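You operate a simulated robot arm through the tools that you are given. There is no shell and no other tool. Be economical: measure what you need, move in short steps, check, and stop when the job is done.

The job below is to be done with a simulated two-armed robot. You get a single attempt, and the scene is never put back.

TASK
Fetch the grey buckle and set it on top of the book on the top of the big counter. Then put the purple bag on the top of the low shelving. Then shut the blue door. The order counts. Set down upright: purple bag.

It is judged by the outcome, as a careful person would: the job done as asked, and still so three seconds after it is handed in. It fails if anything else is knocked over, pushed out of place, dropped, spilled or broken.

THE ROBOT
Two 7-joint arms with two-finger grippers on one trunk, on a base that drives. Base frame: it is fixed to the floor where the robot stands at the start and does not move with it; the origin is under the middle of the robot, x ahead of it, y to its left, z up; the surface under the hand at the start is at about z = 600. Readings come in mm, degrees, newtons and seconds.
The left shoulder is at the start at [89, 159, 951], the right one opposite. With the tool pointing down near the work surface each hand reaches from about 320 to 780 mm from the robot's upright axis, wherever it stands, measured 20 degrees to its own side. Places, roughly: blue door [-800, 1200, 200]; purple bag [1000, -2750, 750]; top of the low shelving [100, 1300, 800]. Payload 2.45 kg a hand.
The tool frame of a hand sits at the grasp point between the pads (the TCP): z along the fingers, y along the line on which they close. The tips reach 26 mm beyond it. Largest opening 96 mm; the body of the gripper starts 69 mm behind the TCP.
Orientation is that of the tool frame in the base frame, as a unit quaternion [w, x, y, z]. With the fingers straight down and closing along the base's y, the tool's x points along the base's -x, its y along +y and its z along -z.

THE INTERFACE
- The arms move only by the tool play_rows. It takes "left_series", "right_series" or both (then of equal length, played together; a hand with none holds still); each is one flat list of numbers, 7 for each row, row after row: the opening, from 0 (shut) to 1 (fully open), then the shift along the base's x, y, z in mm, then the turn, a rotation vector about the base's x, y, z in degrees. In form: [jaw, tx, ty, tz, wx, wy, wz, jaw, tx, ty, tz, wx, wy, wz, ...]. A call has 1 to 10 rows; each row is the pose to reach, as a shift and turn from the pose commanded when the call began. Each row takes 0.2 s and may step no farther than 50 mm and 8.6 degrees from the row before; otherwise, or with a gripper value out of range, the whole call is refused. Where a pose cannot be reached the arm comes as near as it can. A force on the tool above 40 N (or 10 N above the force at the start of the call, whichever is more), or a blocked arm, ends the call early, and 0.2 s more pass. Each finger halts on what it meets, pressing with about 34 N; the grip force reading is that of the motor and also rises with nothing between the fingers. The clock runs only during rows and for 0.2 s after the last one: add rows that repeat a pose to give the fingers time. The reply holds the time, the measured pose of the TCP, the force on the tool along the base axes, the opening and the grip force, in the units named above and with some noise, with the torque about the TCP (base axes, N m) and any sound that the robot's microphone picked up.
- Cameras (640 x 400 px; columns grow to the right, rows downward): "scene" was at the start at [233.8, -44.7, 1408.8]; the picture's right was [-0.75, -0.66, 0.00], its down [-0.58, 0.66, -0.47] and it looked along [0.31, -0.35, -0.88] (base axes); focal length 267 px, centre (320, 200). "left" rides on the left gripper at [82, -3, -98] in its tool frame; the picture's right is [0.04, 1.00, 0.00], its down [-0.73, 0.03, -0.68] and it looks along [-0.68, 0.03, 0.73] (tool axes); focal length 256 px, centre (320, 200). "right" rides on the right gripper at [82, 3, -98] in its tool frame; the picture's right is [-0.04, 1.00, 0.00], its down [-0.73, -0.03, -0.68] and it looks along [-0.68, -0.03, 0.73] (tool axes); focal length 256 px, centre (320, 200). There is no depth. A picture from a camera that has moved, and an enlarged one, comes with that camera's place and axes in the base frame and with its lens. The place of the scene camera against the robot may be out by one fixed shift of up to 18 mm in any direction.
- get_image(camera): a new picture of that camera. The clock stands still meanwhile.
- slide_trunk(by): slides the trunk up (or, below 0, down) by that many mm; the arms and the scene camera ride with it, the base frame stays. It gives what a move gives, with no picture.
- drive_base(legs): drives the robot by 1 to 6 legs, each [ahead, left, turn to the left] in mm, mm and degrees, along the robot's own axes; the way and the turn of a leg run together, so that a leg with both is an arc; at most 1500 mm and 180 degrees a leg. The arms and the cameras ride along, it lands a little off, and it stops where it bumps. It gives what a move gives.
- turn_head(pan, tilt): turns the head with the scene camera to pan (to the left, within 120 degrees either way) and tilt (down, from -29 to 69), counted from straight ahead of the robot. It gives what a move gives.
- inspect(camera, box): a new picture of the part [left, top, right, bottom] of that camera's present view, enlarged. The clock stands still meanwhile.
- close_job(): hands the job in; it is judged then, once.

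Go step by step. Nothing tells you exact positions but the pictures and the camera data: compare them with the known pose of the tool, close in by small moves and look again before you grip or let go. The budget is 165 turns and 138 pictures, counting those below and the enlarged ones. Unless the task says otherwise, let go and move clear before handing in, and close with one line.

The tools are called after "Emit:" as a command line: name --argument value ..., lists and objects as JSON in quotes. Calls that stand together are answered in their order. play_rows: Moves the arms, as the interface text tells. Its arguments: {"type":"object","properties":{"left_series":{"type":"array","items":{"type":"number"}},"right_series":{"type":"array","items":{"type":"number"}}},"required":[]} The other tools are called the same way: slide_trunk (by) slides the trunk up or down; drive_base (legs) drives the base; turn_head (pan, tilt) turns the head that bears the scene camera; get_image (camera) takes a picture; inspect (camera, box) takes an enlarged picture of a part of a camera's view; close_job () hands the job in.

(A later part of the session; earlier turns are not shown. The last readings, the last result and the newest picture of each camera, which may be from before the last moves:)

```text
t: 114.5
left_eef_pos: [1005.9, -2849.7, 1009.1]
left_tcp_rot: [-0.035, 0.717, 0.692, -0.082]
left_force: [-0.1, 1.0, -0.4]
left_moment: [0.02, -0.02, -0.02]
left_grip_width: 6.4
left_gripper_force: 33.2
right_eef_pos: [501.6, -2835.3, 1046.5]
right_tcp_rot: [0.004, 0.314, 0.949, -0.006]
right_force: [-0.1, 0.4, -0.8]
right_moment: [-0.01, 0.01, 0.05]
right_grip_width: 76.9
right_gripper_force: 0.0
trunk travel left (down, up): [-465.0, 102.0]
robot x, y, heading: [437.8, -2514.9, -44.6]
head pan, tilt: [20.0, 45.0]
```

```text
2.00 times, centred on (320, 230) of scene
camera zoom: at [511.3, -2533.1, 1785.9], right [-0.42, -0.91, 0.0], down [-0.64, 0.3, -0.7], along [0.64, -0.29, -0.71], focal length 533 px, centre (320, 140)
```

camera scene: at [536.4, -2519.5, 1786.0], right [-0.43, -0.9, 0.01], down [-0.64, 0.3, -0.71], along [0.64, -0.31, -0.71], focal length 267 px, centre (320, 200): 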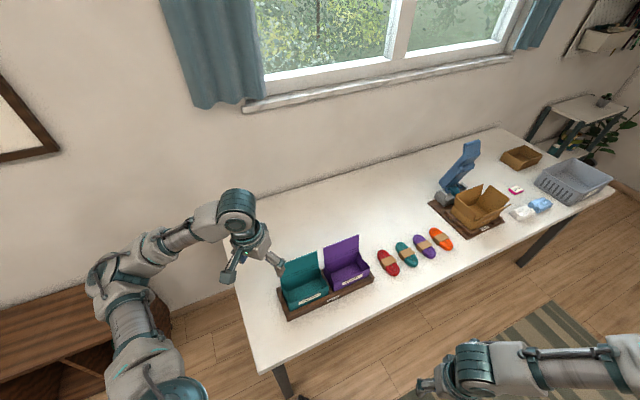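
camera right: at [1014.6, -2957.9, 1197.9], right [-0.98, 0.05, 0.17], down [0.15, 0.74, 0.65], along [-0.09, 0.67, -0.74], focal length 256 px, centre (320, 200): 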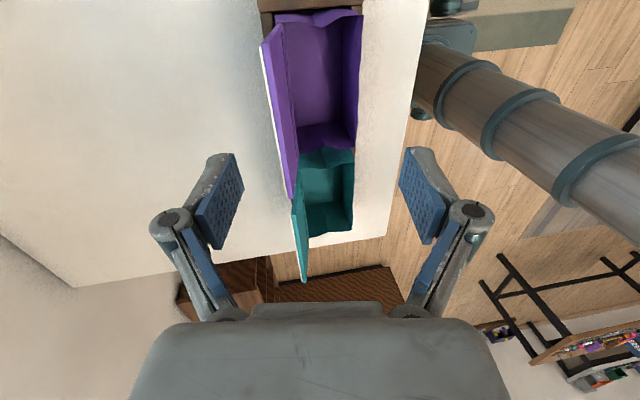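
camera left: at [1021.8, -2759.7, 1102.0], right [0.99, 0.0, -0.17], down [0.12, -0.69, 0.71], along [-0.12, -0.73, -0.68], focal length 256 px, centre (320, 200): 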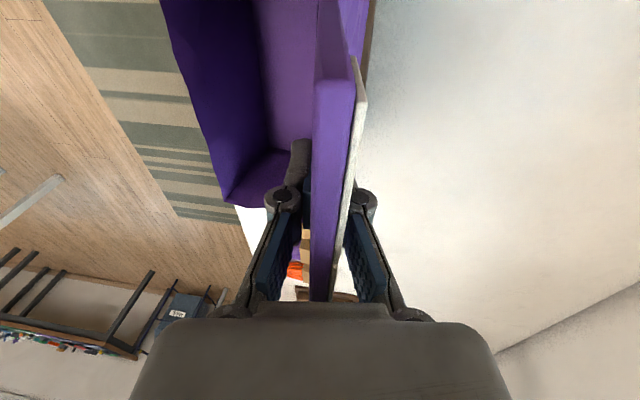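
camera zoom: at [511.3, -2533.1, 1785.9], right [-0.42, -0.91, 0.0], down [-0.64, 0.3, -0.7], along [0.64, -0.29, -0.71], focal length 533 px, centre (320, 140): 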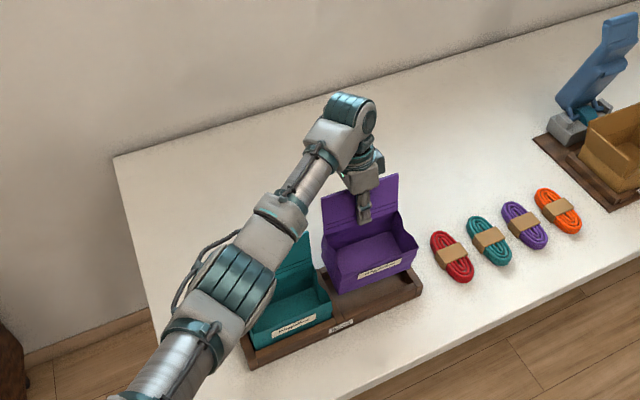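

The bag is held level and is light. I raise the trunk 60 mm, then back away straight along -x, clear of the teal bag.

Emit:
slide_trunk --by 60

Emit:
drive_base --legs '[[-200, -200, 0], [-150, -150, 0]]'

Emit:
get_image --camera "scene"

```text
t: 115.5
left_eef_pos: [1006.2, -2850.4, 1069.5]
left_tcp_rot: [-0.036, 0.717, 0.691, -0.083]
left_force: [-0.2, 0.2, -0.5]
left_moment: [-0.02, -0.03, 0.07]
left_grip_width: 6.1
left_gripper_force: 33.4
right_eef_pos: [502.2, -2836.8, 1107.9]
right_tcp_rot: [0.005, 0.315, 0.949, -0.007]
right_force: [-0.2, 0.2, 0.4]
right_moment: [0.01, 0.0, -0.01]
right_grip_width: 76.8
right_gripper_force: 0.1
trunk travel left (down, up): [-525.0, 42.0]
robot x, y, heading: [439.6, -2513.4, -44.6]
head pan, tilt: [20.0, 45.0]
```

```text
t: 118.8
left_eef_pos: [522.1, -2847.3, 1067.3]
left_tcp_rot: [-0.036, 0.715, 0.692, -0.089]
left_force: [1.0, 1.1, -0.5]
left_moment: [-0.05, 0.01, -0.01]
left_grip_width: 6.1
left_gripper_force: 33.2
right_eef_pos: [20.2, -2835.2, 1111.8]
right_tcp_rot: [0.003, 0.314, 0.949, -0.014]
right_force: [1.1, -0.2, -0.4]
right_moment: [0.07, 0.02, 0.05]
right_grip_width: 77.1
right_gripper_force: 0.0
trunk travel left (down, up): [-525.0, 42.0]
robot x, y, heading: [-52.2, -2516.1, -44.7]
head pan, tilt: [20.0, 45.0]
```

```text
82 pictures are left
camera scene: at [41.1, -2516.9, 1844.9], right [-0.42, -0.91, 0.01], down [-0.65, 0.29, -0.7], along [0.63, -0.3, -0.72], focal length 267 px, centre (320, 200)
```

scene: 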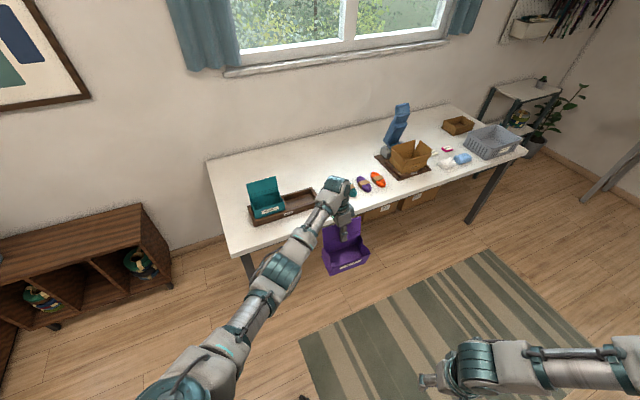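

The bag is clear of the table and upright. I turn to face +y and drive up the open corridor to look at the low shelving.

Emit:
drive_base --legs '[[0, 0, 134.6], [0, 170, 0], [1300, 0, 0], [1300, 0, 0]]'

Emit:
turn_head --pan 0 --tilt 35

Emit:
get_image --camera "scene"

```text
t: 138.2
left_eef_pos: [-376.5, 754.0, 1072.2]
left_tcp_rot: [0.069, -0.364, 0.927, -0.064]
left_force: [-1.1, 0.0, -0.7]
left_moment: [0.0, -0.06, 0.02]
left_grip_width: 6.0
left_gripper_force: 32.8
right_eef_pos: [-32.7, 396.5, 1111.8]
right_tcp_rot: [-0.023, 0.753, -0.658, -0.005]
right_force: [-0.1, 0.9, 0.1]
right_moment: [-0.05, -0.01, 0.02]
right_grip_width: 76.7
right_gripper_force: 0.0
trunk travel left (down, up): [-525.0, 42.0]
robot x, y, heading: [-206.8, 120.3, 90.4]
head pan, tilt: [20.0, 45.0]
```

```text
t: 139.0
left_eef_pos: [-388.5, 751.5, 1072.3]
left_tcp_rot: [0.069, -0.366, 0.926, -0.063]
left_force: [-2.1, 0.7, -1.9]
left_moment: [-0.01, -0.19, 0.04]
left_grip_width: 6.1
left_gripper_force: 33.2
right_eef_pos: [-42.2, 401.7, 1113.3]
right_tcp_rot: [-0.029, 0.751, -0.659, -0.008]
right_force: [-0.1, 1.1, 1.3]
right_moment: [-0.12, -0.02, 0.04]
right_grip_width: 76.7
right_gripper_force: 0.2
trunk travel left (down, up): [-525.0, 42.0]
robot x, y, heading: [-213.7, 117.3, 90.3]
head pan, tilt: [0.0, 35.0]
```

```text
81 pictures are left
camera scene: at [-273.6, 202.3, 1859.2], right [1.0, 0.01, 0.04], down [0.03, -0.58, -0.82], along [0.02, 0.82, -0.58], focal length 267 px, centre (320, 200)
```

scene: 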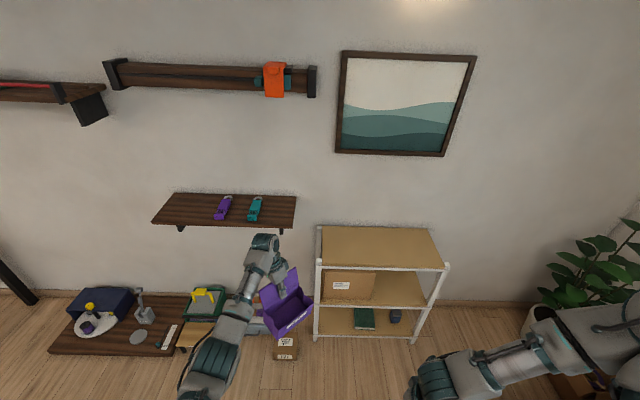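

The shelving top spans about x -246 to 427, y 1144 to 1410, at z≈800. I bring the bag inward by 100 mm, then drive right and forward, keeping clear of the wall shelf on the left.

Emit:
play_rows --left_series '[0, 25, 0, 0, 0, 0, 0, 0, 50, 0, 0, 0, 0, 0, 0, 75, 0, 0, 0, 0, 0, 0, 100, 0, 0, 0, 0, 0, 0, 100, 0, 0, 0, 0, 0]'

Emit:
drive_base --legs '[[0, -160, 0], [350, 0, 0]]'

Emit:
turn_head --pan 0 --tilt 50

Emit:
play_rows --left_series '[0, 0, 0, 0, 0, 0, 0, 0, 0, 0, 0, 0, 0, 0, 0, 0, 0, 0, 0, 0, 0, 0, 0, 0, 0, 0, 0, 0, 0, 0, 0, 0, 0, 0, 0, 0, 0, 0, 0, 0, 0, 0, 0, 0, 0, 0, 0, 0, 0, 0, 0, 0, 0, 0, 0, 0, 0, 0, 0, 0, 0, 0, 0, 0, 0, 0, 0, 0, 0, 0]'

Emit:
get_image --camera "scene"

Emit:
get_image --camera "left"

```text
t: 140.2
left_eef_pos: [-230.6, 751.4, 1078.5]
left_tcp_rot: [0.052, -0.364, 0.928, -0.056]
left_force: [1.2, -0.3, -0.8]
left_moment: [0.01, 0.03, -0.02]
left_grip_width: 5.8
left_gripper_force: 33.8
right_eef_pos: [12.1, 401.8, 1106.3]
right_tcp_rot: [-0.017, 0.748, -0.662, -0.025]
right_force: [-0.4, 0.2, 0.2]
right_moment: [0.04, 0.01, -0.04]
right_grip_width: 76.9
right_gripper_force: 0.0
trunk travel left (down, up): [-525.0, 42.0]
robot x, y, heading: [-201.5, 117.0, 90.1]
head pan, tilt: [0.0, 35.0]
```

```text
t: 143.2
left_eef_pos: [-47.7, 1019.8, 1093.8]
left_tcp_rot: [0.042, -0.363, 0.93, -0.04]
left_force: [1.0, -1.6, -0.6]
left_moment: [0.07, 0.11, 0.01]
left_grip_width: 5.7
left_gripper_force: 34.0
right_eef_pos: [194.4, 692.3, 1110.8]
right_tcp_rot: [-0.029, 0.73, -0.68, -0.06]
right_force: [-0.1, -2.6, -0.2]
right_moment: [0.25, 0.0, -0.04]
right_grip_width: 76.7
right_gripper_force: 0.0
trunk travel left (down, up): [-525.0, 42.0]
robot x, y, heading: [-44.0, 406.7, 90.0]
head pan, tilt: [0.0, 35.0]
stopped in leg 2: the robot was blocked; the commanded pose is now the measured one
```

```text
t: 143.9
left_eef_pos: [-113.4, 1030.1, 1085.7]
left_tcp_rot: [0.063, -0.364, 0.928, -0.053]
left_force: [-1.9, 0.6, -0.4]
left_moment: [0.01, -0.09, 0.03]
left_grip_width: 6.0
left_gripper_force: 33.2
right_eef_pos: [128.7, 703.9, 1117.6]
right_tcp_rot: [-0.045, 0.734, -0.676, -0.04]
right_force: [-0.1, -0.3, -0.5]
right_moment: [-0.07, 0.03, -0.01]
right_grip_width: 76.8
right_gripper_force: 0.0
trunk travel left (down, up): [-525.0, 42.0]
robot x, y, heading: [-53.8, 406.2, 89.9]
head pan, tilt: [0.0, 50.0]
```

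```text
t: 146.3
left_eef_pos: [-42.8, 1028.1, 1089.6]
left_tcp_rot: [0.043, -0.363, 0.93, -0.044]
left_force: [-2.0, 0.2, 0.7]
left_moment: [0.07, -0.09, -0.01]
left_grip_width: 6.0
left_gripper_force: 33.7
right_eef_pos: [200.6, 708.0, 1110.7]
right_tcp_rot: [-0.031, 0.728, -0.683, -0.061]
right_force: [-1.2, -1.6, 0.1]
right_moment: [0.07, -0.11, -0.04]
right_grip_width: 77.1
right_gripper_force: 0.1
trunk travel left (down, up): [-525.0, 42.0]
robot x, y, heading: [-39.9, 402.8, 90.3]
head pan, tilt: [0.0, 50.0]
stopped in row 10 (left hand): the arm was blocked; the commanded pose is now the measured one
```

```text
80 pictures are left
camera scene: at [35.3, 481.3, 1836.8], right [1.0, 0.0, -0.04], down [-0.02, -0.77, -0.64], along [-0.03, 0.64, -0.77], focal length 267 px, centre (320, 200)
```

scene: 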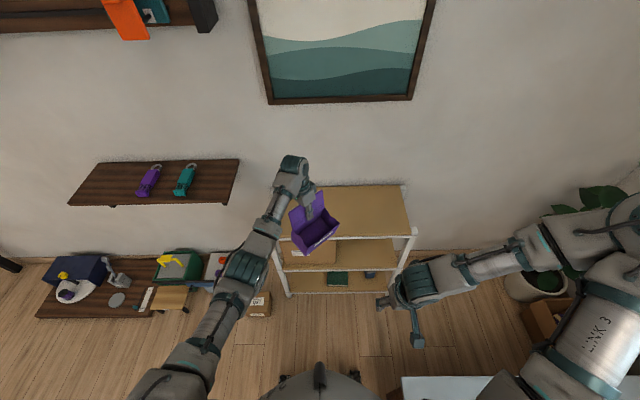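

```text
79 pictures are left
camera left: at [-111.0, 977.9, 1184.5], right [-0.7, 0.7, -0.11], down [0.44, 0.55, 0.7], along [0.56, 0.44, -0.7], focal length 256 px, centre (320, 200)
```

left: 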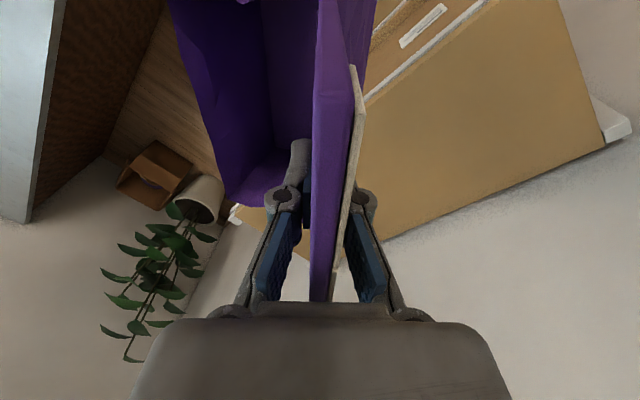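

The drive stopped about 60 mm short. I look down to the right to see what it touched.

Emit:
turn_head --pan -40 --tilt 69

Emit:
get_image --camera "scene"

Emit:
turn_head --pan 30 --tilt 65

Emit:
get_image --camera "scene"

```text
t: 147.4
left_eef_pos: [-66.6, 1030.6, 1089.8]
left_tcp_rot: [0.049, -0.364, 0.929, -0.046]
left_force: [0.7, -0.2, 0.1]
left_moment: [0.03, -0.01, -0.04]
left_grip_width: 6.2
left_gripper_force: 33.5
right_eef_pos: [177.7, 707.3, 1114.2]
right_tcp_rot: [-0.036, 0.728, -0.683, -0.053]
right_force: [0.5, -0.4, -0.3]
right_moment: [0.03, 0.01, 0.01]
right_grip_width: 76.5
right_gripper_force: 0.0
trunk travel left (down, up): [-525.0, 42.0]
robot x, y, heading: [-45.0, 406.4, 89.9]
head pan, tilt: [-40.0, 68.8]
```

```text
78 pictures are left
camera scene: at [43.7, 447.8, 1815.3], right [0.77, -0.64, -0.02], down [-0.61, -0.72, -0.34], along [0.21, 0.27, -0.94], focal length 267 px, centre (320, 200)
```

scene: 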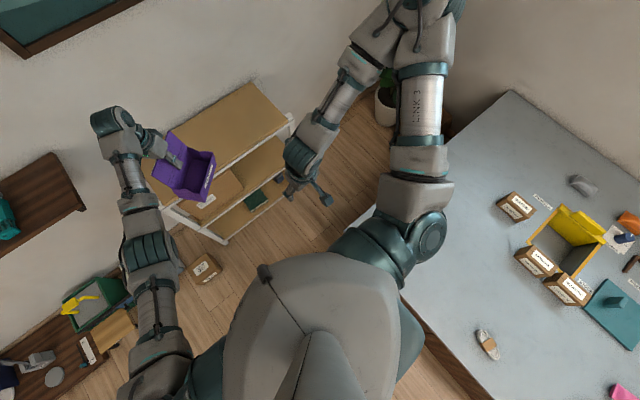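

```text
t: 148.8
left_eef_pos: [-89.3, 1026.6, 1090.6]
left_tcp_rot: [0.061, -0.362, 0.929, -0.049]
left_force: [-0.6, 0.3, -0.7]
left_moment: [0.0, -0.08, 0.05]
left_grip_width: 6.2
left_gripper_force: 33.4
right_eef_pos: [150.6, 709.9, 1118.7]
right_tcp_rot: [-0.048, 0.73, -0.68, -0.048]
right_force: [0.0, 0.5, 0.4]
right_moment: [-0.04, -0.03, 0.01]
right_grip_width: 76.8
right_gripper_force: 0.1
trunk travel left (down, up): [-525.0, 42.0]
robot x, y, heading: [-43.9, 407.4, 90.2]
head pan, tilt: [30.0, 65.0]
```

```text
77 pictures are left
camera scene: at [-122.6, 455.4, 1819.1], right [0.86, 0.5, 0.02], down [0.47, -0.78, -0.41], along [-0.19, 0.36, -0.91], focal length 267 px, centre (320, 200)
```

scene: 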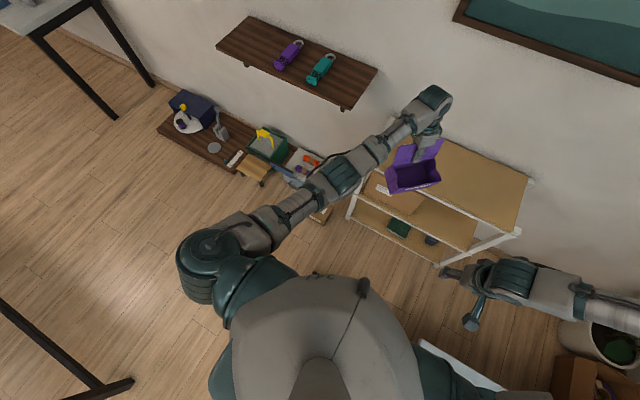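

No contact is visible; the counter may have grazed the base's right side. I shift 60 mm left, then go ahead in short legs.

Emit:
drive_base --legs '[[0, 60, 0], [100, 0, 0]]'

Emit:
play_rows --left_series '[0, 0, 0, 0, 0, 0, 0, 0, 0, 0, 0, 0, 0, 0, 0, 0, 0, 0, 0, 0, 0, 0, 0, 0, 0, 0, 0, 0, 0, 0, 0, 0, 0, 0, 0, 0, 0, 0, 0, 0, 0, 0, 0, 0, 0, 0, 0, 0, 0, 0, 0, 0, 0, 0, 0, 0]'

```text
t: 150.0
left_eef_pos: [-76.4, 1009.4, 1102.3]
left_tcp_rot: [0.029, -0.36, 0.932, -0.028]
left_force: [1.8, -1.1, -0.9]
left_moment: [0.07, 0.18, -0.01]
left_grip_width: 5.9
left_gripper_force: 33.9
right_eef_pos: [161.4, 716.5, 1113.4]
right_tcp_rot: [-0.045, 0.706, -0.7, -0.094]
right_force: [1.2, -2.3, 0.4]
right_moment: [0.14, 0.02, -0.03]
right_grip_width: 76.9
right_gripper_force: 0.1
trunk travel left (down, up): [-525.0, 42.0]
robot x, y, heading: [-102.7, 405.8, 89.9]
head pan, tilt: [30.0, 65.0]
stopped in leg 1: the robot was blocked; the commanded pose is now the measured one
```

```text
t: 150.6
left_eef_pos: [-256.7, 1005.5, 1093.6]
left_tcp_rot: [0.088, -0.366, 0.925, -0.051]
left_force: [-2.7, 2.5, -1.9]
left_moment: [-0.11, -0.23, 0.01]
left_grip_width: 5.7
left_gripper_force: 33.5
right_eef_pos: [-7.2, 709.5, 1141.7]
right_tcp_rot: [-0.081, 0.709, -0.698, -0.053]
right_force: [-0.3, 3.1, -1.8]
right_moment: [-0.24, -0.06, 0.04]
right_grip_width: 77.1
right_gripper_force: 0.1
trunk travel left (down, up): [-525.0, 42.0]
robot x, y, heading: [-124.7, 401.6, 90.1]
head pan, tilt: [30.0, 65.0]
stopped in row 2 (right hand): the arm was blocked; the commanded pose is now the measured one
```

The tall trunk is swinging sideways, and that's what trips the "blocked" stops. I lower the trunk 100 mm and let it settle fully.

Emit:
slide_trunk --by -100

Emit:
turn_head --pan 0 --tilt 50

Emit:
play_rows --left_series '[0, 0, 0, 0, 0, 0, 0, 0, 0, 0, 0, 0, 0, 0, 0, 0, 0, 0, 0, 0, 0, 0, 0, 0, 0, 0, 0, 0, 0, 0, 0, 0, 0, 0, 0, 0, 0, 0, 0, 0, 0, 0, 0, 0, 0, 0, 0, 0, 0, 0, 0, 0, 0, 0, 0, 0, 0, 0, 0, 0, 0, 0, 0, 0, 0, 0, 0, 0, 0, 0]'

Emit:
play_rows --left_series '[0, 0, 0, 0, 0, 0, 0, 0, 0, 0, 0, 0, 0, 0, 0, 0, 0, 0, 0, 0, 0, 0, 0, 0, 0, 0, 0, 0, 0, 0, 0, 0, 0, 0, 0, 0, 0, 0, 0, 0, 0, 0, 0, 0, 0, 0, 0, 0, 0, 0, 0, 0, 0, 0, 0, 0, 0, 0, 0, 0, 0, 0, 0, 0, 0, 0, 0, 0, 0, 0]'

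Emit:
get_image --camera "scene"

Emit:
get_image --camera "right"

```text
t: 151.9
left_eef_pos: [-164.8, 1002.2, 1003.9]
left_tcp_rot: [0.059, -0.363, 0.929, -0.037]
left_force: [0.6, -0.6, 1.2]
left_moment: [0.03, 0.07, 0.0]
left_grip_width: 5.9
left_gripper_force: 33.1
right_eef_pos: [79.3, 713.8, 1028.6]
right_tcp_rot: [-0.068, 0.71, -0.697, -0.073]
right_force: [0.4, -1.0, 1.0]
right_moment: [0.03, -0.01, -0.03]
right_grip_width: 76.8
right_gripper_force: 0.1
trunk travel left (down, up): [-425.0, 142.0]
robot x, y, heading: [-110.1, 398.8, 90.0]
head pan, tilt: [30.0, 65.0]
```

```text
t: 152.8
left_eef_pos: [-168.3, 1004.0, 1003.2]
left_tcp_rot: [0.061, -0.363, 0.929, -0.039]
left_force: [0.9, -1.4, 0.6]
left_moment: [0.06, 0.07, -0.03]
left_grip_width: 6.1
left_gripper_force: 33.0
right_eef_pos: [75.3, 714.2, 1028.9]
right_tcp_rot: [-0.068, 0.71, -0.698, -0.07]
right_force: [0.0, 0.1, 0.1]
right_moment: [0.02, -0.03, -0.03]
right_grip_width: 77.0
right_gripper_force: 0.0
trunk travel left (down, up): [-425.0, 142.0]
robot x, y, heading: [-109.2, 401.5, 90.3]
head pan, tilt: [0.0, 50.0]
```

```text
t: 155.0
left_eef_pos: [-164.1, 1005.3, 998.6]
left_tcp_rot: [0.056, -0.366, 0.928, -0.04]
left_force: [-0.8, 0.9, -1.6]
left_moment: [0.04, -0.03, 0.0]
left_grip_width: 5.8
left_gripper_force: 33.5
right_eef_pos: [86.0, 703.4, 1025.1]
right_tcp_rot: [0.044, -0.703, 0.706, 0.074]
right_force: [1.3, -1.9, -0.1]
right_moment: [0.07, 0.05, 0.03]
right_grip_width: 76.9
right_gripper_force: 0.0
trunk travel left (down, up): [-425.0, 142.0]
robot x, y, heading: [-107.6, 400.4, 90.3]
head pan, tilt: [0.0, 50.0]
```

```text
t: 157.4
left_eef_pos: [-188.1, 1001.0, 1002.8]
left_tcp_rot: [0.063, -0.365, 0.928, -0.041]
left_force: [-0.6, -1.4, -0.9]
left_moment: [0.04, 0.07, -0.02]
left_grip_width: 6.2
left_gripper_force: 33.4
right_eef_pos: [57.2, 713.5, 1030.1]
right_tcp_rot: [-0.074, 0.712, -0.695, -0.067]
right_force: [0.6, 0.6, 0.9]
right_moment: [0.0, 0.03, 0.02]
right_grip_width: 76.7
right_gripper_force: 0.1
trunk travel left (down, up): [-425.0, 142.0]
robot x, y, heading: [-121.2, 397.9, 90.2]
head pan, tilt: [0.0, 50.0]
stopped in row 10 (left hand): the arm was blocked; the commanded pose is now the measured one
```

```text
76 pictures are left
camera scene: at [-130.4, 479.1, 1739.0], right [1.0, 0.01, 0.01], down [0.01, -0.77, -0.64], along [0.0, 0.64, -0.77], focal length 267 px, centre (320, 200)
```

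scene: 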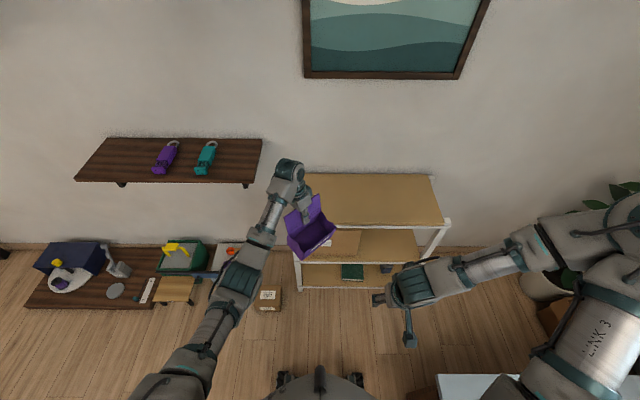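

```text
75 pictures are left
camera right: at [56.2, 615.6, 1109.3], right [-1.0, 0.02, 0.0], down [0.01, 0.59, 0.81], along [0.02, 0.81, -0.59], focal length 256 px, centre (320, 200)
```

right: 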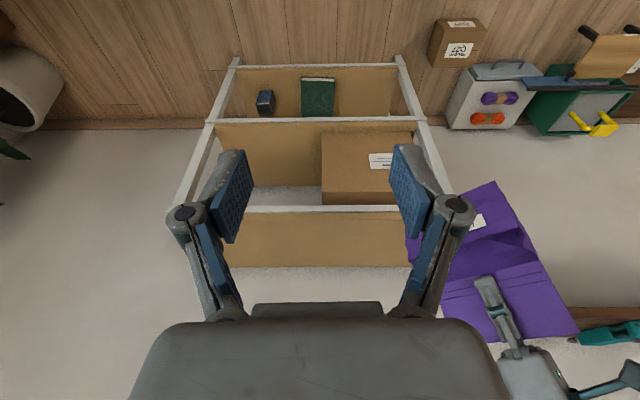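

The bag is clear at bottom z≈878. I drive ahead in two gentle legs towards the shelf.

Emit:
drive_base --legs '[[120, 0, 0], [120, 0, 0]]'

Emit:
play_rows --left_series '[0, 0, 0, 0, 0, 0, 0, 0, 0, 0, 0, 0, 0, 0, 0, 0, 0, 0, 0, 0, 0, 0, 0, 0, 0, 0, 0, 0, 0, 0, 0, 0, 0, 0, 0, 0, 0, 0, 0, 0, 0, 0, 0, 0, 0, 0, 0, 0, 0, 0, 0, 0, 0, 0, 0, 0]'

Emit:
get_image --camera "scene"

```text
t: 159.5
left_eef_pos: [-164.2, 1240.6, 1003.2]
left_tcp_rot: [0.054, -0.365, 0.929, -0.036]
left_force: [1.6, -0.5, 1.2]
left_moment: [0.0, 0.16, 0.0]
left_grip_width: 5.9
left_gripper_force: 33.3
right_eef_pos: [80.6, 947.2, 1024.6]
right_tcp_rot: [-0.064, 0.713, -0.694, -0.069]
right_force: [0.2, -2.9, -2.1]
right_moment: [0.23, 0.02, 0.02]
right_grip_width: 76.7
right_gripper_force: 0.1
trunk travel left (down, up): [-425.0, 142.0]
robot x, y, heading: [-114.8, 639.0, 90.2]
head pan, tilt: [0.0, 50.0]
```

```text
t: 161.3
left_eef_pos: [-169.7, 1239.5, 1004.8]
left_tcp_rot: [0.059, -0.364, 0.929, -0.039]
left_force: [1.6, 0.1, -0.8]
left_moment: [0.05, 0.12, 0.03]
left_grip_width: 6.0
left_gripper_force: 33.7
right_eef_pos: [74.8, 950.2, 1028.7]
right_tcp_rot: [-0.071, 0.711, -0.696, -0.069]
right_force: [1.4, -0.7, -0.4]
right_moment: [0.04, 0.05, 0.0]
right_grip_width: 77.0
right_gripper_force: 0.1
trunk travel left (down, up): [-425.0, 142.0]
robot x, y, heading: [-115.5, 640.6, 89.8]
head pan, tilt: [0.0, 50.0]
```

```text
74 pictures are left
camera scene: at [-82.7, 718.8, 1738.9], right [1.0, 0.0, -0.01], down [-0.01, -0.77, -0.64], along [-0.01, 0.64, -0.77], focal length 267 px, centre (320, 200)
```

scene: 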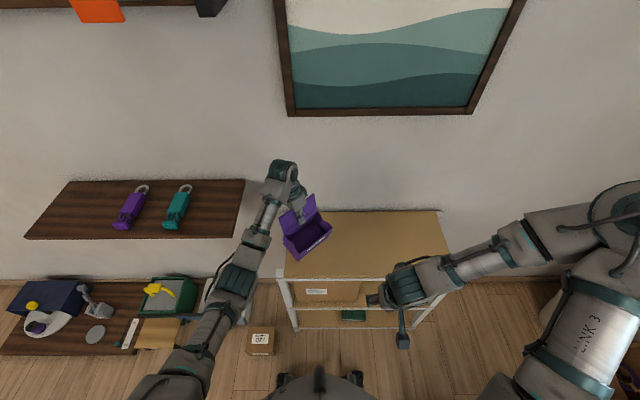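

The bag is over the shelf's left front. I drive 65 mm further ahead and shift the hand 45 mm right to centre it safely.

Emit:
drive_base --legs '[[65, 0, 0]]'

Emit:
play_rows --left_series '[0, 12, 0, 0, 0, 0, 0, 0, 24, 0, 0, 0, 0, 0, 0, 36, 0, 0, 0, 0, 0, 0, 46, 0, 0, 0, 0, 0, 0, 50, 0, 0, 0, 0, 0, 0, 50, 0, 0, 0, 0, 0, 0, 50, 0, 0, 0, 0, 0]'

Emit:
play_rows --left_series '[0, 0, 0, 0, 0, 0, 0, 0, 0, 0, 0, 0, 0, 0, 0, 0, 0, 0, 0, 0, 0, 0, 0, 0, 0, 0, 0, 0, 0, 0, 0, 0, 0, 0, 0, 0, 0, 0, 0, 0, 0, 0, 0, 0, 0, 0, 0, 0, 0, 0, 0, 0, 0, 0, 0, 0]'

Emit:
get_image --camera "scene"

Emit:
get_image --camera "left"

Emit:
get_image --camera "right"

```text
t: 162.3
left_eef_pos: [-172.7, 1300.5, 1006.8]
left_tcp_rot: [0.062, -0.363, 0.929, -0.036]
left_force: [0.7, 0.1, 0.3]
left_moment: [0.07, 0.12, 0.04]
left_grip_width: 6.1
left_gripper_force: 33.5
right_eef_pos: [72.0, 1009.0, 1030.8]
right_tcp_rot: [-0.069, 0.709, -0.698, -0.071]
right_force: [0.3, -0.4, 0.0]
right_moment: [0.09, -0.01, 0.0]
right_grip_width: 76.6
right_gripper_force: 0.0
trunk travel left (down, up): [-425.0, 142.0]
robot x, y, heading: [-117.6, 702.2, 90.1]
head pan, tilt: [0.0, 50.0]
```

```text
t: 163.9
left_eef_pos: [-132.7, 1303.9, 1004.6]
left_tcp_rot: [0.067, -0.363, 0.928, -0.04]
left_force: [1.1, -0.9, -0.4]
left_moment: [0.03, 0.05, -0.01]
left_grip_width: 6.1
left_gripper_force: 33.6
right_eef_pos: [60.2, 1016.9, 1033.4]
right_tcp_rot: [-0.075, 0.707, -0.7, -0.068]
right_force: [0.5, 0.1, 0.4]
right_moment: [0.01, -0.01, 0.0]
right_grip_width: 77.0
right_gripper_force: 0.0
trunk travel left (down, up): [-425.0, 142.0]
robot x, y, heading: [-114.5, 703.5, 90.0]
head pan, tilt: [0.0, 50.0]
```

```text
t: 165.7
left_eef_pos: [-138.5, 1303.5, 1005.0]
left_tcp_rot: [0.068, -0.362, 0.929, -0.041]
left_force: [0.3, 0.4, -1.1]
left_moment: [0.0, 0.02, 0.01]
left_grip_width: 6.2
left_gripper_force: 33.7
right_eef_pos: [55.2, 1015.2, 1031.8]
right_tcp_rot: [-0.076, 0.707, -0.7, -0.067]
right_force: [0.0, -0.8, 0.1]
right_moment: [0.01, -0.01, 0.01]
right_grip_width: 76.8
right_gripper_force: 0.0
trunk travel left (down, up): [-425.0, 142.0]
robot x, y, heading: [-117.3, 707.1, 90.3]
head pan, tilt: [0.0, 50.0]
```

```text
73 pictures are left
camera scene: at [-110.2, 784.0, 1739.1], right [1.0, 0.0, 0.0], down [0.0, -0.77, -0.64], along [0.0, 0.64, -0.77], focal length 267 px, centre (320, 200)
```

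scene: 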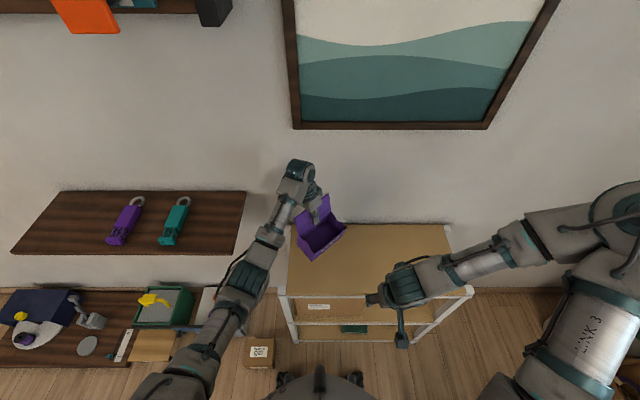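

```text
72 pictures are left
camera left: at [-210.3, 1249.8, 1094.4], right [-0.7, 0.71, -0.13], down [0.41, 0.54, 0.74], along [0.59, 0.46, -0.66], focal length 256 px, centre (320, 200)
```

left: 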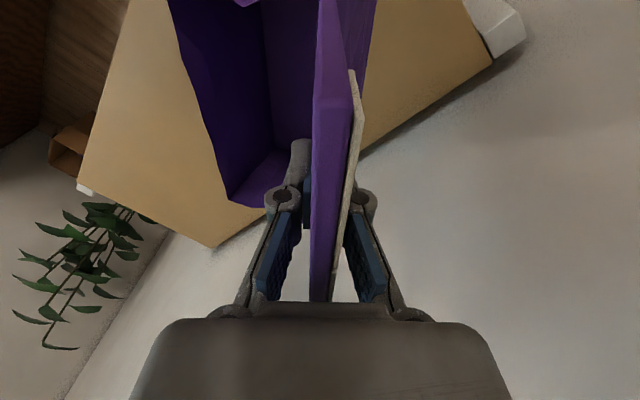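

```text
71 pictures are left
camera right: at [53.4, 917.4, 1113.1], right [-1.0, 0.03, -0.01], down [0.01, 0.58, 0.81], along [0.03, 0.81, -0.58], focal length 256 px, centre (320, 200)
```

right: 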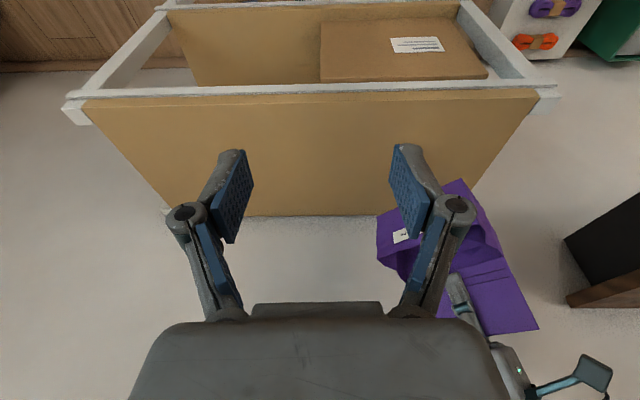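

The bag centre sits at about [-108, 1270] and the shelf top spans x -234 to 402, y 1116 to 1418, z≈800, so the spot is good. I level the bag by -2.8° about x and lower to just above.

Emit:
play_rows --left_series '[0, 0, 0, -15, -1, 0, 0, 0, 0, 0, -30, -2, 0, 0, 0, 0, 0, -45, -2.8, 0, 0, 0, 0, 0, -58, -2.8, 0, 0, 0, 0, 0, -62, -2.8, 0, 0, 0, 0, 0, -62, -2.8, 0, 0, 0, 0, 0, -62, -2.8, 0, 0, 0, 0, 0, -62, -2.8, 0, 0]'

Emit:
get_image --camera "right"

Emit:
inspect --camera "scene" --box '[240, 140, 420, 300]'

```text
t: 167.5
left_eef_pos: [-137.3, 1302.8, 942.4]
left_tcp_rot: [0.059, -0.364, 0.927, -0.063]
left_force: [-0.4, -0.5, -0.7]
left_moment: [0.01, 0.0, 0.0]
left_grip_width: 5.9
left_gripper_force: 33.5
right_eef_pos: [56.9, 1016.7, 1032.8]
right_tcp_rot: [-0.076, 0.708, -0.699, -0.067]
right_force: [0.6, -0.3, 0.0]
right_moment: [0.02, 0.04, -0.01]
right_grip_width: 76.9
right_gripper_force: 0.1
trunk travel left (down, up): [-425.0, 142.0]
robot x, y, heading: [-113.2, 703.9, 90.0]
head pan, tilt: [0.0, 50.0]
```

```text
70 pictures are left
camera right: at [54.2, 917.4, 1113.0], right [-1.0, 0.03, 0.0], down [0.01, 0.58, 0.81], along [0.03, 0.81, -0.58], focal length 256 px, centre (320, 200)
```

right: 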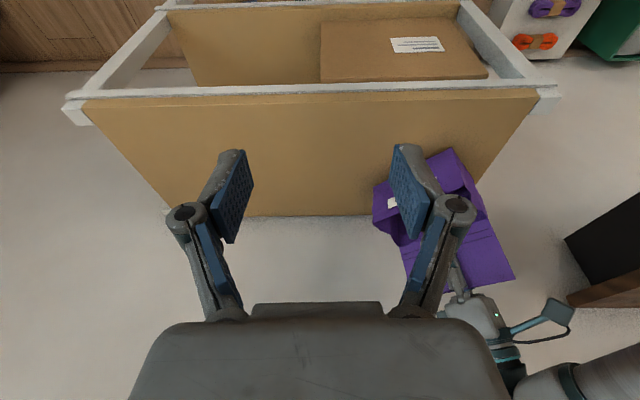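

```text
2.50 times, centred on (330, 220) of scene
camera zoom: at [-108.5, 784.1, 1739.1], right [1.0, 0.0, 0.0], down [0.0, -0.77, -0.64], along [0.0, 0.64, -0.77], focal length 666 px, centre (295, 150)
```

zoom: 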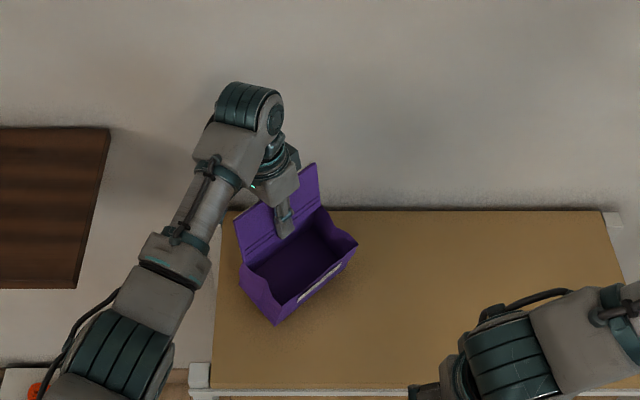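

It's still a little above the shelf and safely inside the edges. I lower in small steps, watching the force.

Emit:
play_rows --left_series '[0, 0, 0, -4, 0, 0, 0, 0, 0, 0, -8, 0, 0, 0, 0, 0, 0, -11, 0, 0, 0, 0, 0, 0, -13, 0, 0, 0, 0, 0, 0, -13, 0, 0, 0]'

```text
t: 168.7
left_eef_pos: [-137.0, 1303.9, 928.7]
left_tcp_rot: [0.059, -0.364, 0.927, -0.063]
left_force: [0.3, 0.5, 0.4]
left_moment: [0.02, -0.02, 0.0]
left_grip_width: 5.8
left_gripper_force: 33.2
right_eef_pos: [58.1, 1016.5, 1033.8]
right_tcp_rot: [-0.075, 0.707, -0.7, -0.068]
right_force: [0.1, 0.7, -0.3]
right_moment: [-0.01, 0.01, 0.01]
right_grip_width: 76.9
right_gripper_force: 0.0
trunk travel left (down, up): [-425.0, 142.0]
robot x, y, heading: [-114.6, 706.7, 89.8]
head pan, tilt: [0.0, 50.0]
```

Emit:
play_rows --left_series '[0, 0, 0, -2, 0, 0, 0, 0, 0, 0, -4, 0, 0, 0, 0, 0, 0, -6, 0, 0, 0, 0, 0, 0, -6, 0, 0, 0]'

Emit:
get_image --camera "right"

```text
t: 169.7
left_eef_pos: [-135.5, 1304.0, 923.6]
left_tcp_rot: [0.058, -0.364, 0.927, -0.063]
left_force: [0.1, 0.2, 0.1]
left_moment: [0.02, -0.02, -0.01]
left_grip_width: 6.1
left_gripper_force: 33.1
right_eef_pos: [58.1, 1016.0, 1032.7]
right_tcp_rot: [-0.075, 0.707, -0.7, -0.068]
right_force: [0.5, -0.5, -0.3]
right_moment: [0.0, -0.03, -0.01]
right_grip_width: 77.1
right_gripper_force: 0.0
trunk travel left (down, up): [-425.0, 142.0]
robot x, y, heading: [-112.4, 706.7, 90.2]
head pan, tilt: [0.0, 50.0]
```

```text
68 pictures are left
camera right: at [55.3, 917.3, 1112.9], right [-1.0, 0.03, 0.0], down [0.02, 0.58, 0.81], along [0.03, 0.81, -0.58], focal length 256 px, centre (320, 200)
```

right: 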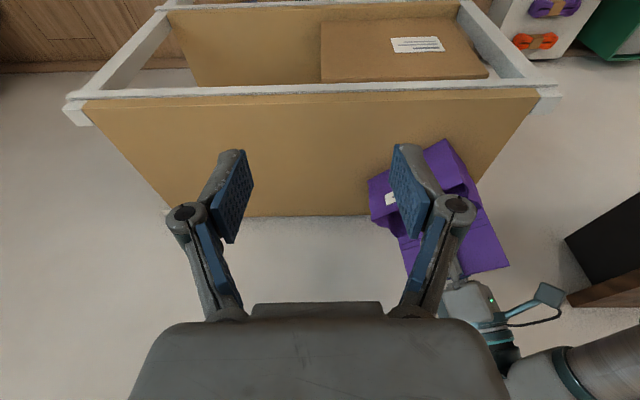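

Emit:
play_rows --left_series '[0, 0, 0, -2, 0, 0, 0, 0, 0, 0, -4, 0, 0, 0, 0, 0, 0, -6, 0, 0, 0, 0, 0, 0, -8, 0, 0, 0, 0, 0, 0, -8, 0, 0, 0]'

Emit:
inspect --camera "right" --box '[360, 80, 560, 280]'

```text
t: 170.9
left_eef_pos: [-136.3, 1303.1, 918.2]
left_tcp_rot: [0.06, -0.364, 0.927, -0.06]
left_force: [-3.0, 6.4, 28.0]
left_moment: [0.14, -0.15, 0.04]
left_grip_width: 5.8
left_gripper_force: 33.3
right_eef_pos: [58.5, 1012.0, 1034.6]
right_tcp_rot: [-0.074, 0.709, -0.698, -0.067]
right_force: [-0.4, -0.7, -0.6]
right_moment: [-0.02, 0.03, -0.02]
right_grip_width: 76.9
right_gripper_force: 0.2
trunk travel left (down, up): [-425.0, 142.0]
robot x, y, heading: [-114.0, 704.1, 90.0]
head pan, tilt: [0.0, 50.0]
```

```text
2.00 times, centred on (460, 180) of right
camera zoom: at [55.3, 914.0, 1113.3], right [-1.0, 0.03, 0.0], down [0.01, 0.58, 0.81], along [0.02, 0.81, -0.58], focal length 512 px, centre (40, 240)
```

zoom: 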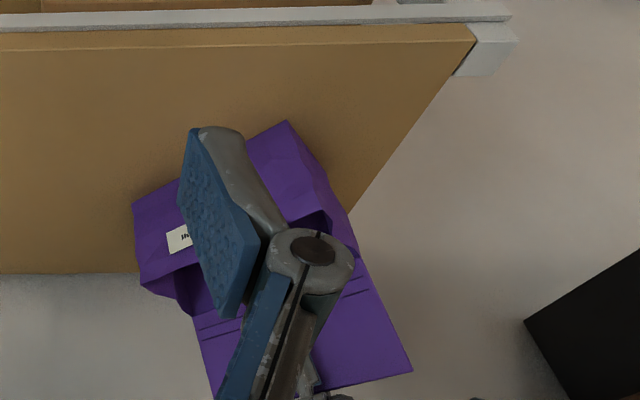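

There's firm contact at z≈918. I ease up 3 mm, open, and pull straight up along the flap.

Emit:
play_rows --left_series '[0, 0, 0, 4, 0, 0, 0, 0, 0, 0, 5, 0, 0, 0, 0.2, 0, 0, 5, 0, 0, 0, 0.5, 0, 0, 5, 0, 0, 0, 0.7, 0, 0, 5, 0, 0, 0, 0.7, 0, 0, 5, 0, 0, 0, 0.7, 0, 0, 5, 0, 0, 0]'

Emit:
get_image --camera "left"

Emit:
inspect --camera "scene" --box '[240, 140, 420, 300]'

```text
t: 172.5
left_eef_pos: [-135.9, 1302.2, 922.0]
left_tcp_rot: [0.059, -0.365, 0.927, -0.063]
left_force: [-0.4, 0.1, 0.4]
left_moment: [-0.02, 0.0, 0.0]
left_grip_width: 67.3
left_gripper_force: 0.1
right_eef_pos: [59.0, 1016.1, 1033.5]
right_tcp_rot: [-0.075, 0.707, -0.7, -0.068]
right_force: [0.2, 0.1, -0.5]
right_moment: [0.0, -0.03, -0.03]
right_grip_width: 76.8
right_gripper_force: 0.1
trunk travel left (down, up): [-425.0, 142.0]
robot x, y, heading: [-115.2, 703.0, 90.2]
head pan, tilt: [0.0, 50.0]
```

```text
66 pictures are left
camera left: at [-208.4, 1254.6, 1013.0], right [-0.7, 0.7, -0.16], down [0.41, 0.57, 0.71], along [0.59, 0.43, -0.69], focal length 256 px, centre (320, 200)
```

left: 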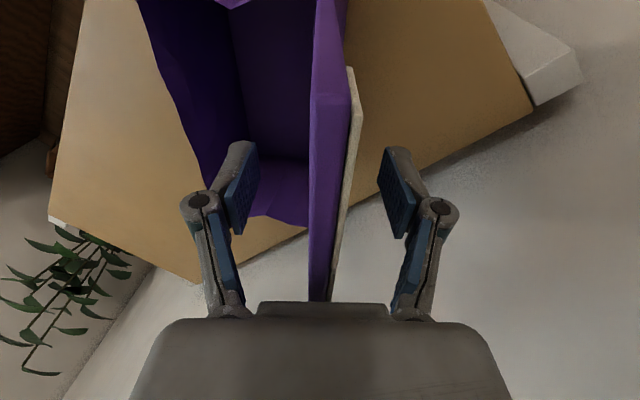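

```text
2.50 times, centred on (330, 220) of scene
camera zoom: at [-106.3, 783.9, 1739.1], right [1.0, 0.0, 0.0], down [0.0, -0.77, -0.64], along [0.0, 0.64, -0.77], focal length 666 px, centre (295, 150)
```

zoom: 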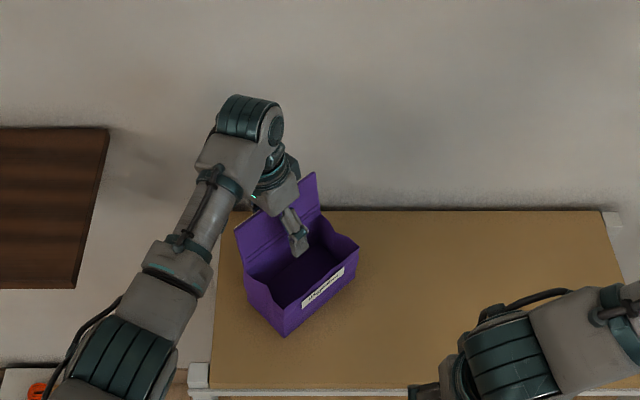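

The bag stands by itself on the shelf top. I lift the hand out.

Emit:
play_rows --left_series '[0.7, 0, 0, 15, 0, 0, 0, 0.7, 0, 0, 35, 0, 0, 0, 0.7, 0, 0, 60, 0, 0, 0, 0.7, 0, 0, 85, 0, 0, 0, 0.7, 0, 0, 110, 0, 0, 0, 0.7, 0, 0, 110, 0, 0, 0]'

Emit:
get_image --camera "left"

Emit:
inspect --camera "scene" --box '[240, 140, 420, 300]'

```text
t: 173.9
left_eef_pos: [-135.7, 1302.2, 1030.9]
left_tcp_rot: [0.059, -0.364, 0.927, -0.063]
left_force: [-0.2, -0.2, 0.3]
left_moment: [-0.02, -0.01, -0.01]
left_grip_width: 67.3
left_gripper_force: 0.0
right_eef_pos: [58.5, 1017.8, 1033.6]
right_tcp_rot: [-0.075, 0.707, -0.7, -0.068]
right_force: [-0.5, -0.1, -0.4]
right_moment: [0.01, -0.01, 0.01]
right_grip_width: 76.7
right_gripper_force: 0.1
trunk travel left (down, up): [-425.0, 142.0]
robot x, y, heading: [-116.1, 707.3, 90.1]
head pan, tilt: [0.0, 50.0]
```

```text
64 pictures are left
camera left: at [-208.3, 1254.2, 1123.3], right [-0.7, 0.7, -0.16], down [0.41, 0.57, 0.71], along [0.59, 0.43, -0.69], focal length 256 px, centre (320, 200)
```

left: 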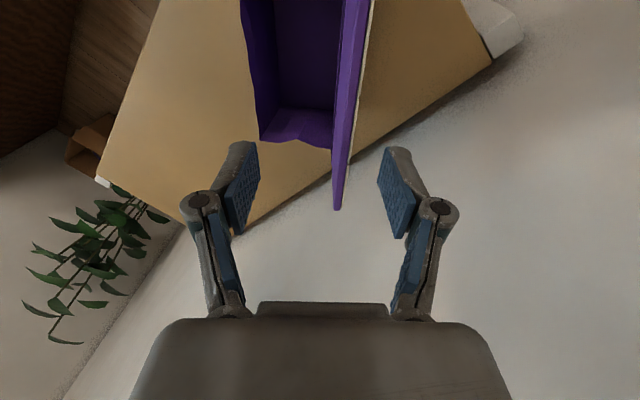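

```text
2.50 times, centred on (330, 220) of scene
camera zoom: at [-106.4, 784.2, 1739.0], right [1.0, 0.0, 0.0], down [0.0, -0.77, -0.64], along [0.0, 0.64, -0.77], focal length 666 px, centre (295, 150)
```

zoom: 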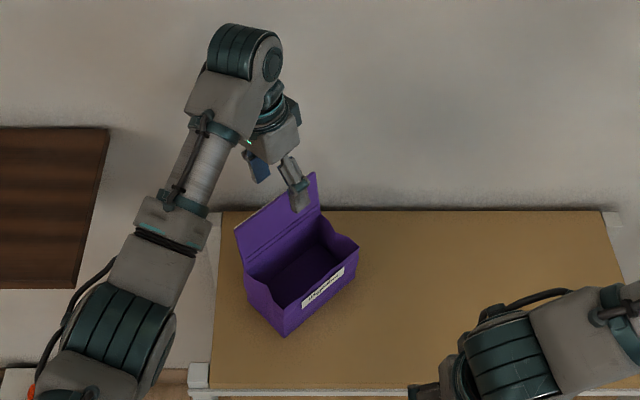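

The bag stands upright and the hand is clear. I back away and look at the floor board at left for the blue door.

Emit:
drive_base --legs '[[-350, 0, 0]]'

Emit:
turn_head --pan 40 --tilt 50

Emit:
slide_trunk --by -200

Emit:
get_image --camera "scene"

Emit:
inspect --camera "scene" --box '[150, 150, 430, 330]'

```text
t: 176.2
left_eef_pos: [-133.6, 956.0, 1030.2]
left_tcp_rot: [0.059, -0.363, 0.928, -0.063]
left_force: [-0.6, 0.1, -0.4]
left_moment: [0.01, -0.01, 0.01]
left_grip_width: 67.3
left_gripper_force: 0.0
right_eef_pos: [59.1, 669.7, 1033.7]
right_tcp_rot: [-0.075, 0.705, -0.702, -0.068]
right_force: [0.5, -0.7, 0.7]
right_moment: [-0.01, 0.01, 0.01]
right_grip_width: 76.6
right_gripper_force: 0.0
trunk travel left (down, up): [-425.0, 142.0]
robot x, y, heading: [-114.3, 359.7, 90.1]
head pan, tilt: [0.0, 50.0]
```

```text
t: 177.2
left_eef_pos: [-135.6, 954.4, 1032.7]
left_tcp_rot: [0.06, -0.363, 0.928, -0.062]
left_force: [0.5, -0.3, 0.0]
left_moment: [-0.01, 0.03, 0.01]
left_grip_width: 67.3
left_gripper_force: 0.1
right_eef_pos: [59.0, 669.5, 1035.9]
right_tcp_rot: [0.078, -0.702, 0.704, 0.072]
right_force: [-0.2, 0.4, 0.4]
right_moment: [0.01, 0.01, 0.04]
right_grip_width: 76.8
right_gripper_force: 0.1
trunk travel left (down, up): [-425.0, 142.0]
robot x, y, heading: [-114.3, 354.2, 89.8]
head pan, tilt: [40.0, 50.0]
```

```text
t: 179.4
left_eef_pos: [-136.1, 951.0, 833.8]
left_tcp_rot: [0.059, -0.362, 0.928, -0.06]
left_force: [0.2, -0.3, 0.4]
left_moment: [-0.02, -0.01, -0.03]
left_grip_width: 67.2
left_gripper_force: 0.2
right_eef_pos: [58.0, 665.3, 794.4]
right_tcp_rot: [0.029, -0.706, 0.707, 0.022]
right_force: [0.1, 0.1, -0.1]
right_moment: [0.02, 0.01, 0.0]
right_grip_width: 76.6
right_gripper_force: 0.0
trunk travel left (down, up): [-225.0, 342.0]
robot x, y, heading: [-112.6, 356.6, 90.1]
head pan, tilt: [40.0, 50.0]
```

```text
62 pictures are left
camera scene: at [-156.3, 509.9, 1536.7], right [0.77, 0.64, 0.0], down [0.49, -0.59, -0.64], along [-0.41, 0.49, -0.77], focal length 267 px, centre (320, 200)
```

scene: 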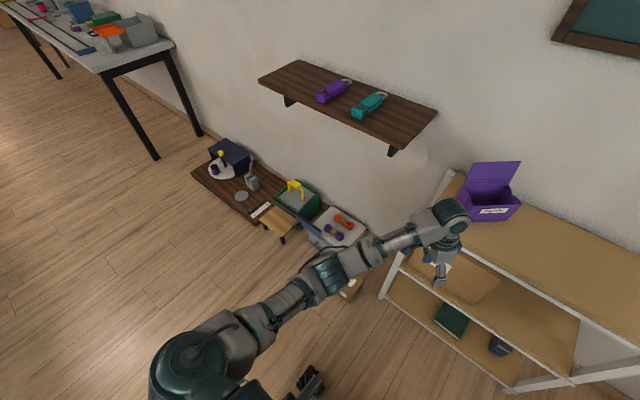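

```text
2.22 times, centred on (290, 240) of scene
camera zoom: at [-156.3, 509.9, 1536.7], right [0.77, 0.64, 0.0], down [0.49, -0.59, -0.64], along [-0.41, 0.49, -0.77], focal length 592 px, centre (387, 111)
```

zoom: 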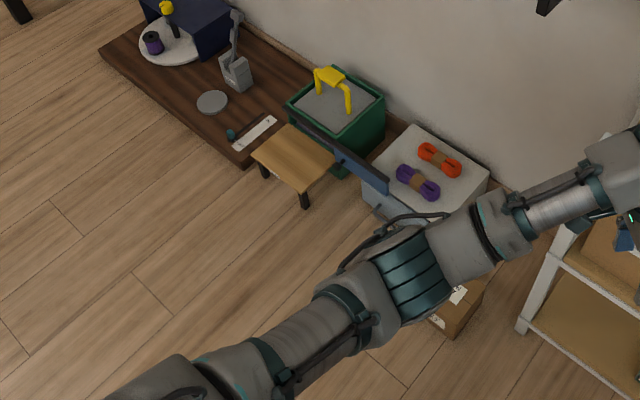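

A blue door panel swings from a low grey cabinet, standing open to the left. I drive left to get a clear frontal view of it.

Emit:
drive_base --legs '[[-100, 450, 0]]'

Emit:
turn_head --pan -5 --tilt 50

Emit:
get_image --camera "scene"

Emit:
get_image --camera "right"

```text
t: 182.2
left_eef_pos: [-579.0, 850.2, 832.8]
left_tcp_rot: [0.056, -0.365, 0.927, -0.059]
left_force: [0.5, 0.4, -0.2]
left_moment: [0.05, 0.0, 0.0]
left_grip_width: 67.4
left_gripper_force: 0.1
right_eef_pos: [-383.3, 565.3, 792.3]
right_tcp_rot: [-0.026, 0.708, -0.706, -0.023]
right_force: [-0.3, 0.0, -0.3]
right_moment: [0.06, 0.0, -0.01]
right_grip_width: 76.6
right_gripper_force: 0.0
trunk travel left (down, up): [-225.0, 342.0]
robot x, y, heading: [-564.2, 255.6, 90.2]
head pan, tilt: [40.0, 50.0]
```

```text
t: 183.3
left_eef_pos: [-587.0, 849.1, 835.1]
left_tcp_rot: [0.061, -0.365, 0.927, -0.059]
left_force: [-0.5, 0.7, 0.7]
left_moment: [0.03, 0.01, 0.01]
left_grip_width: 66.9
left_gripper_force: 0.2
right_eef_pos: [-392.6, 568.8, 795.4]
right_tcp_rot: [0.032, -0.703, 0.71, 0.026]
right_force: [0.6, -0.2, 0.0]
right_moment: [0.02, 0.0, 0.02]
right_grip_width: 76.7
right_gripper_force: 0.0
trunk travel left (down, up): [-225.0, 342.0]
robot x, y, heading: [-563.7, 255.2, 89.9]
head pan, tilt: [-5.0, 50.0]
```

```text
60 pictures are left
camera scene: at [-547.7, 427.2, 1536.3], right [1.0, -0.08, 0.0], down [-0.06, -0.77, -0.64], along [0.05, 0.64, -0.77], focal length 267 px, centre (320, 200)
```

scene: 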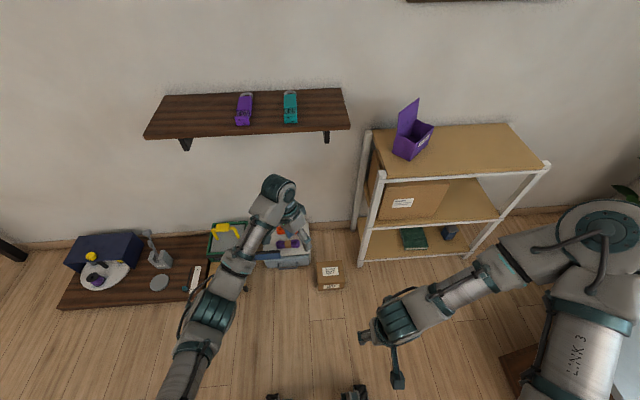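

```text
59 pictures are left
camera right: at [-396.2, 479.8, 886.4], right [-1.0, 0.05, -0.01], down [0.03, 0.68, 0.74], along [0.04, 0.74, -0.68], focal length 256 px, centre (320, 200)
```

right: 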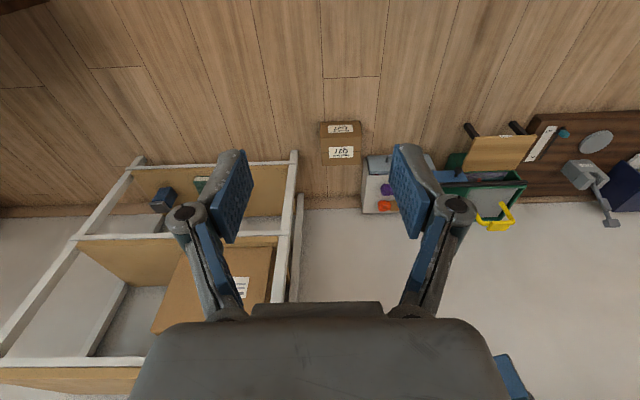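

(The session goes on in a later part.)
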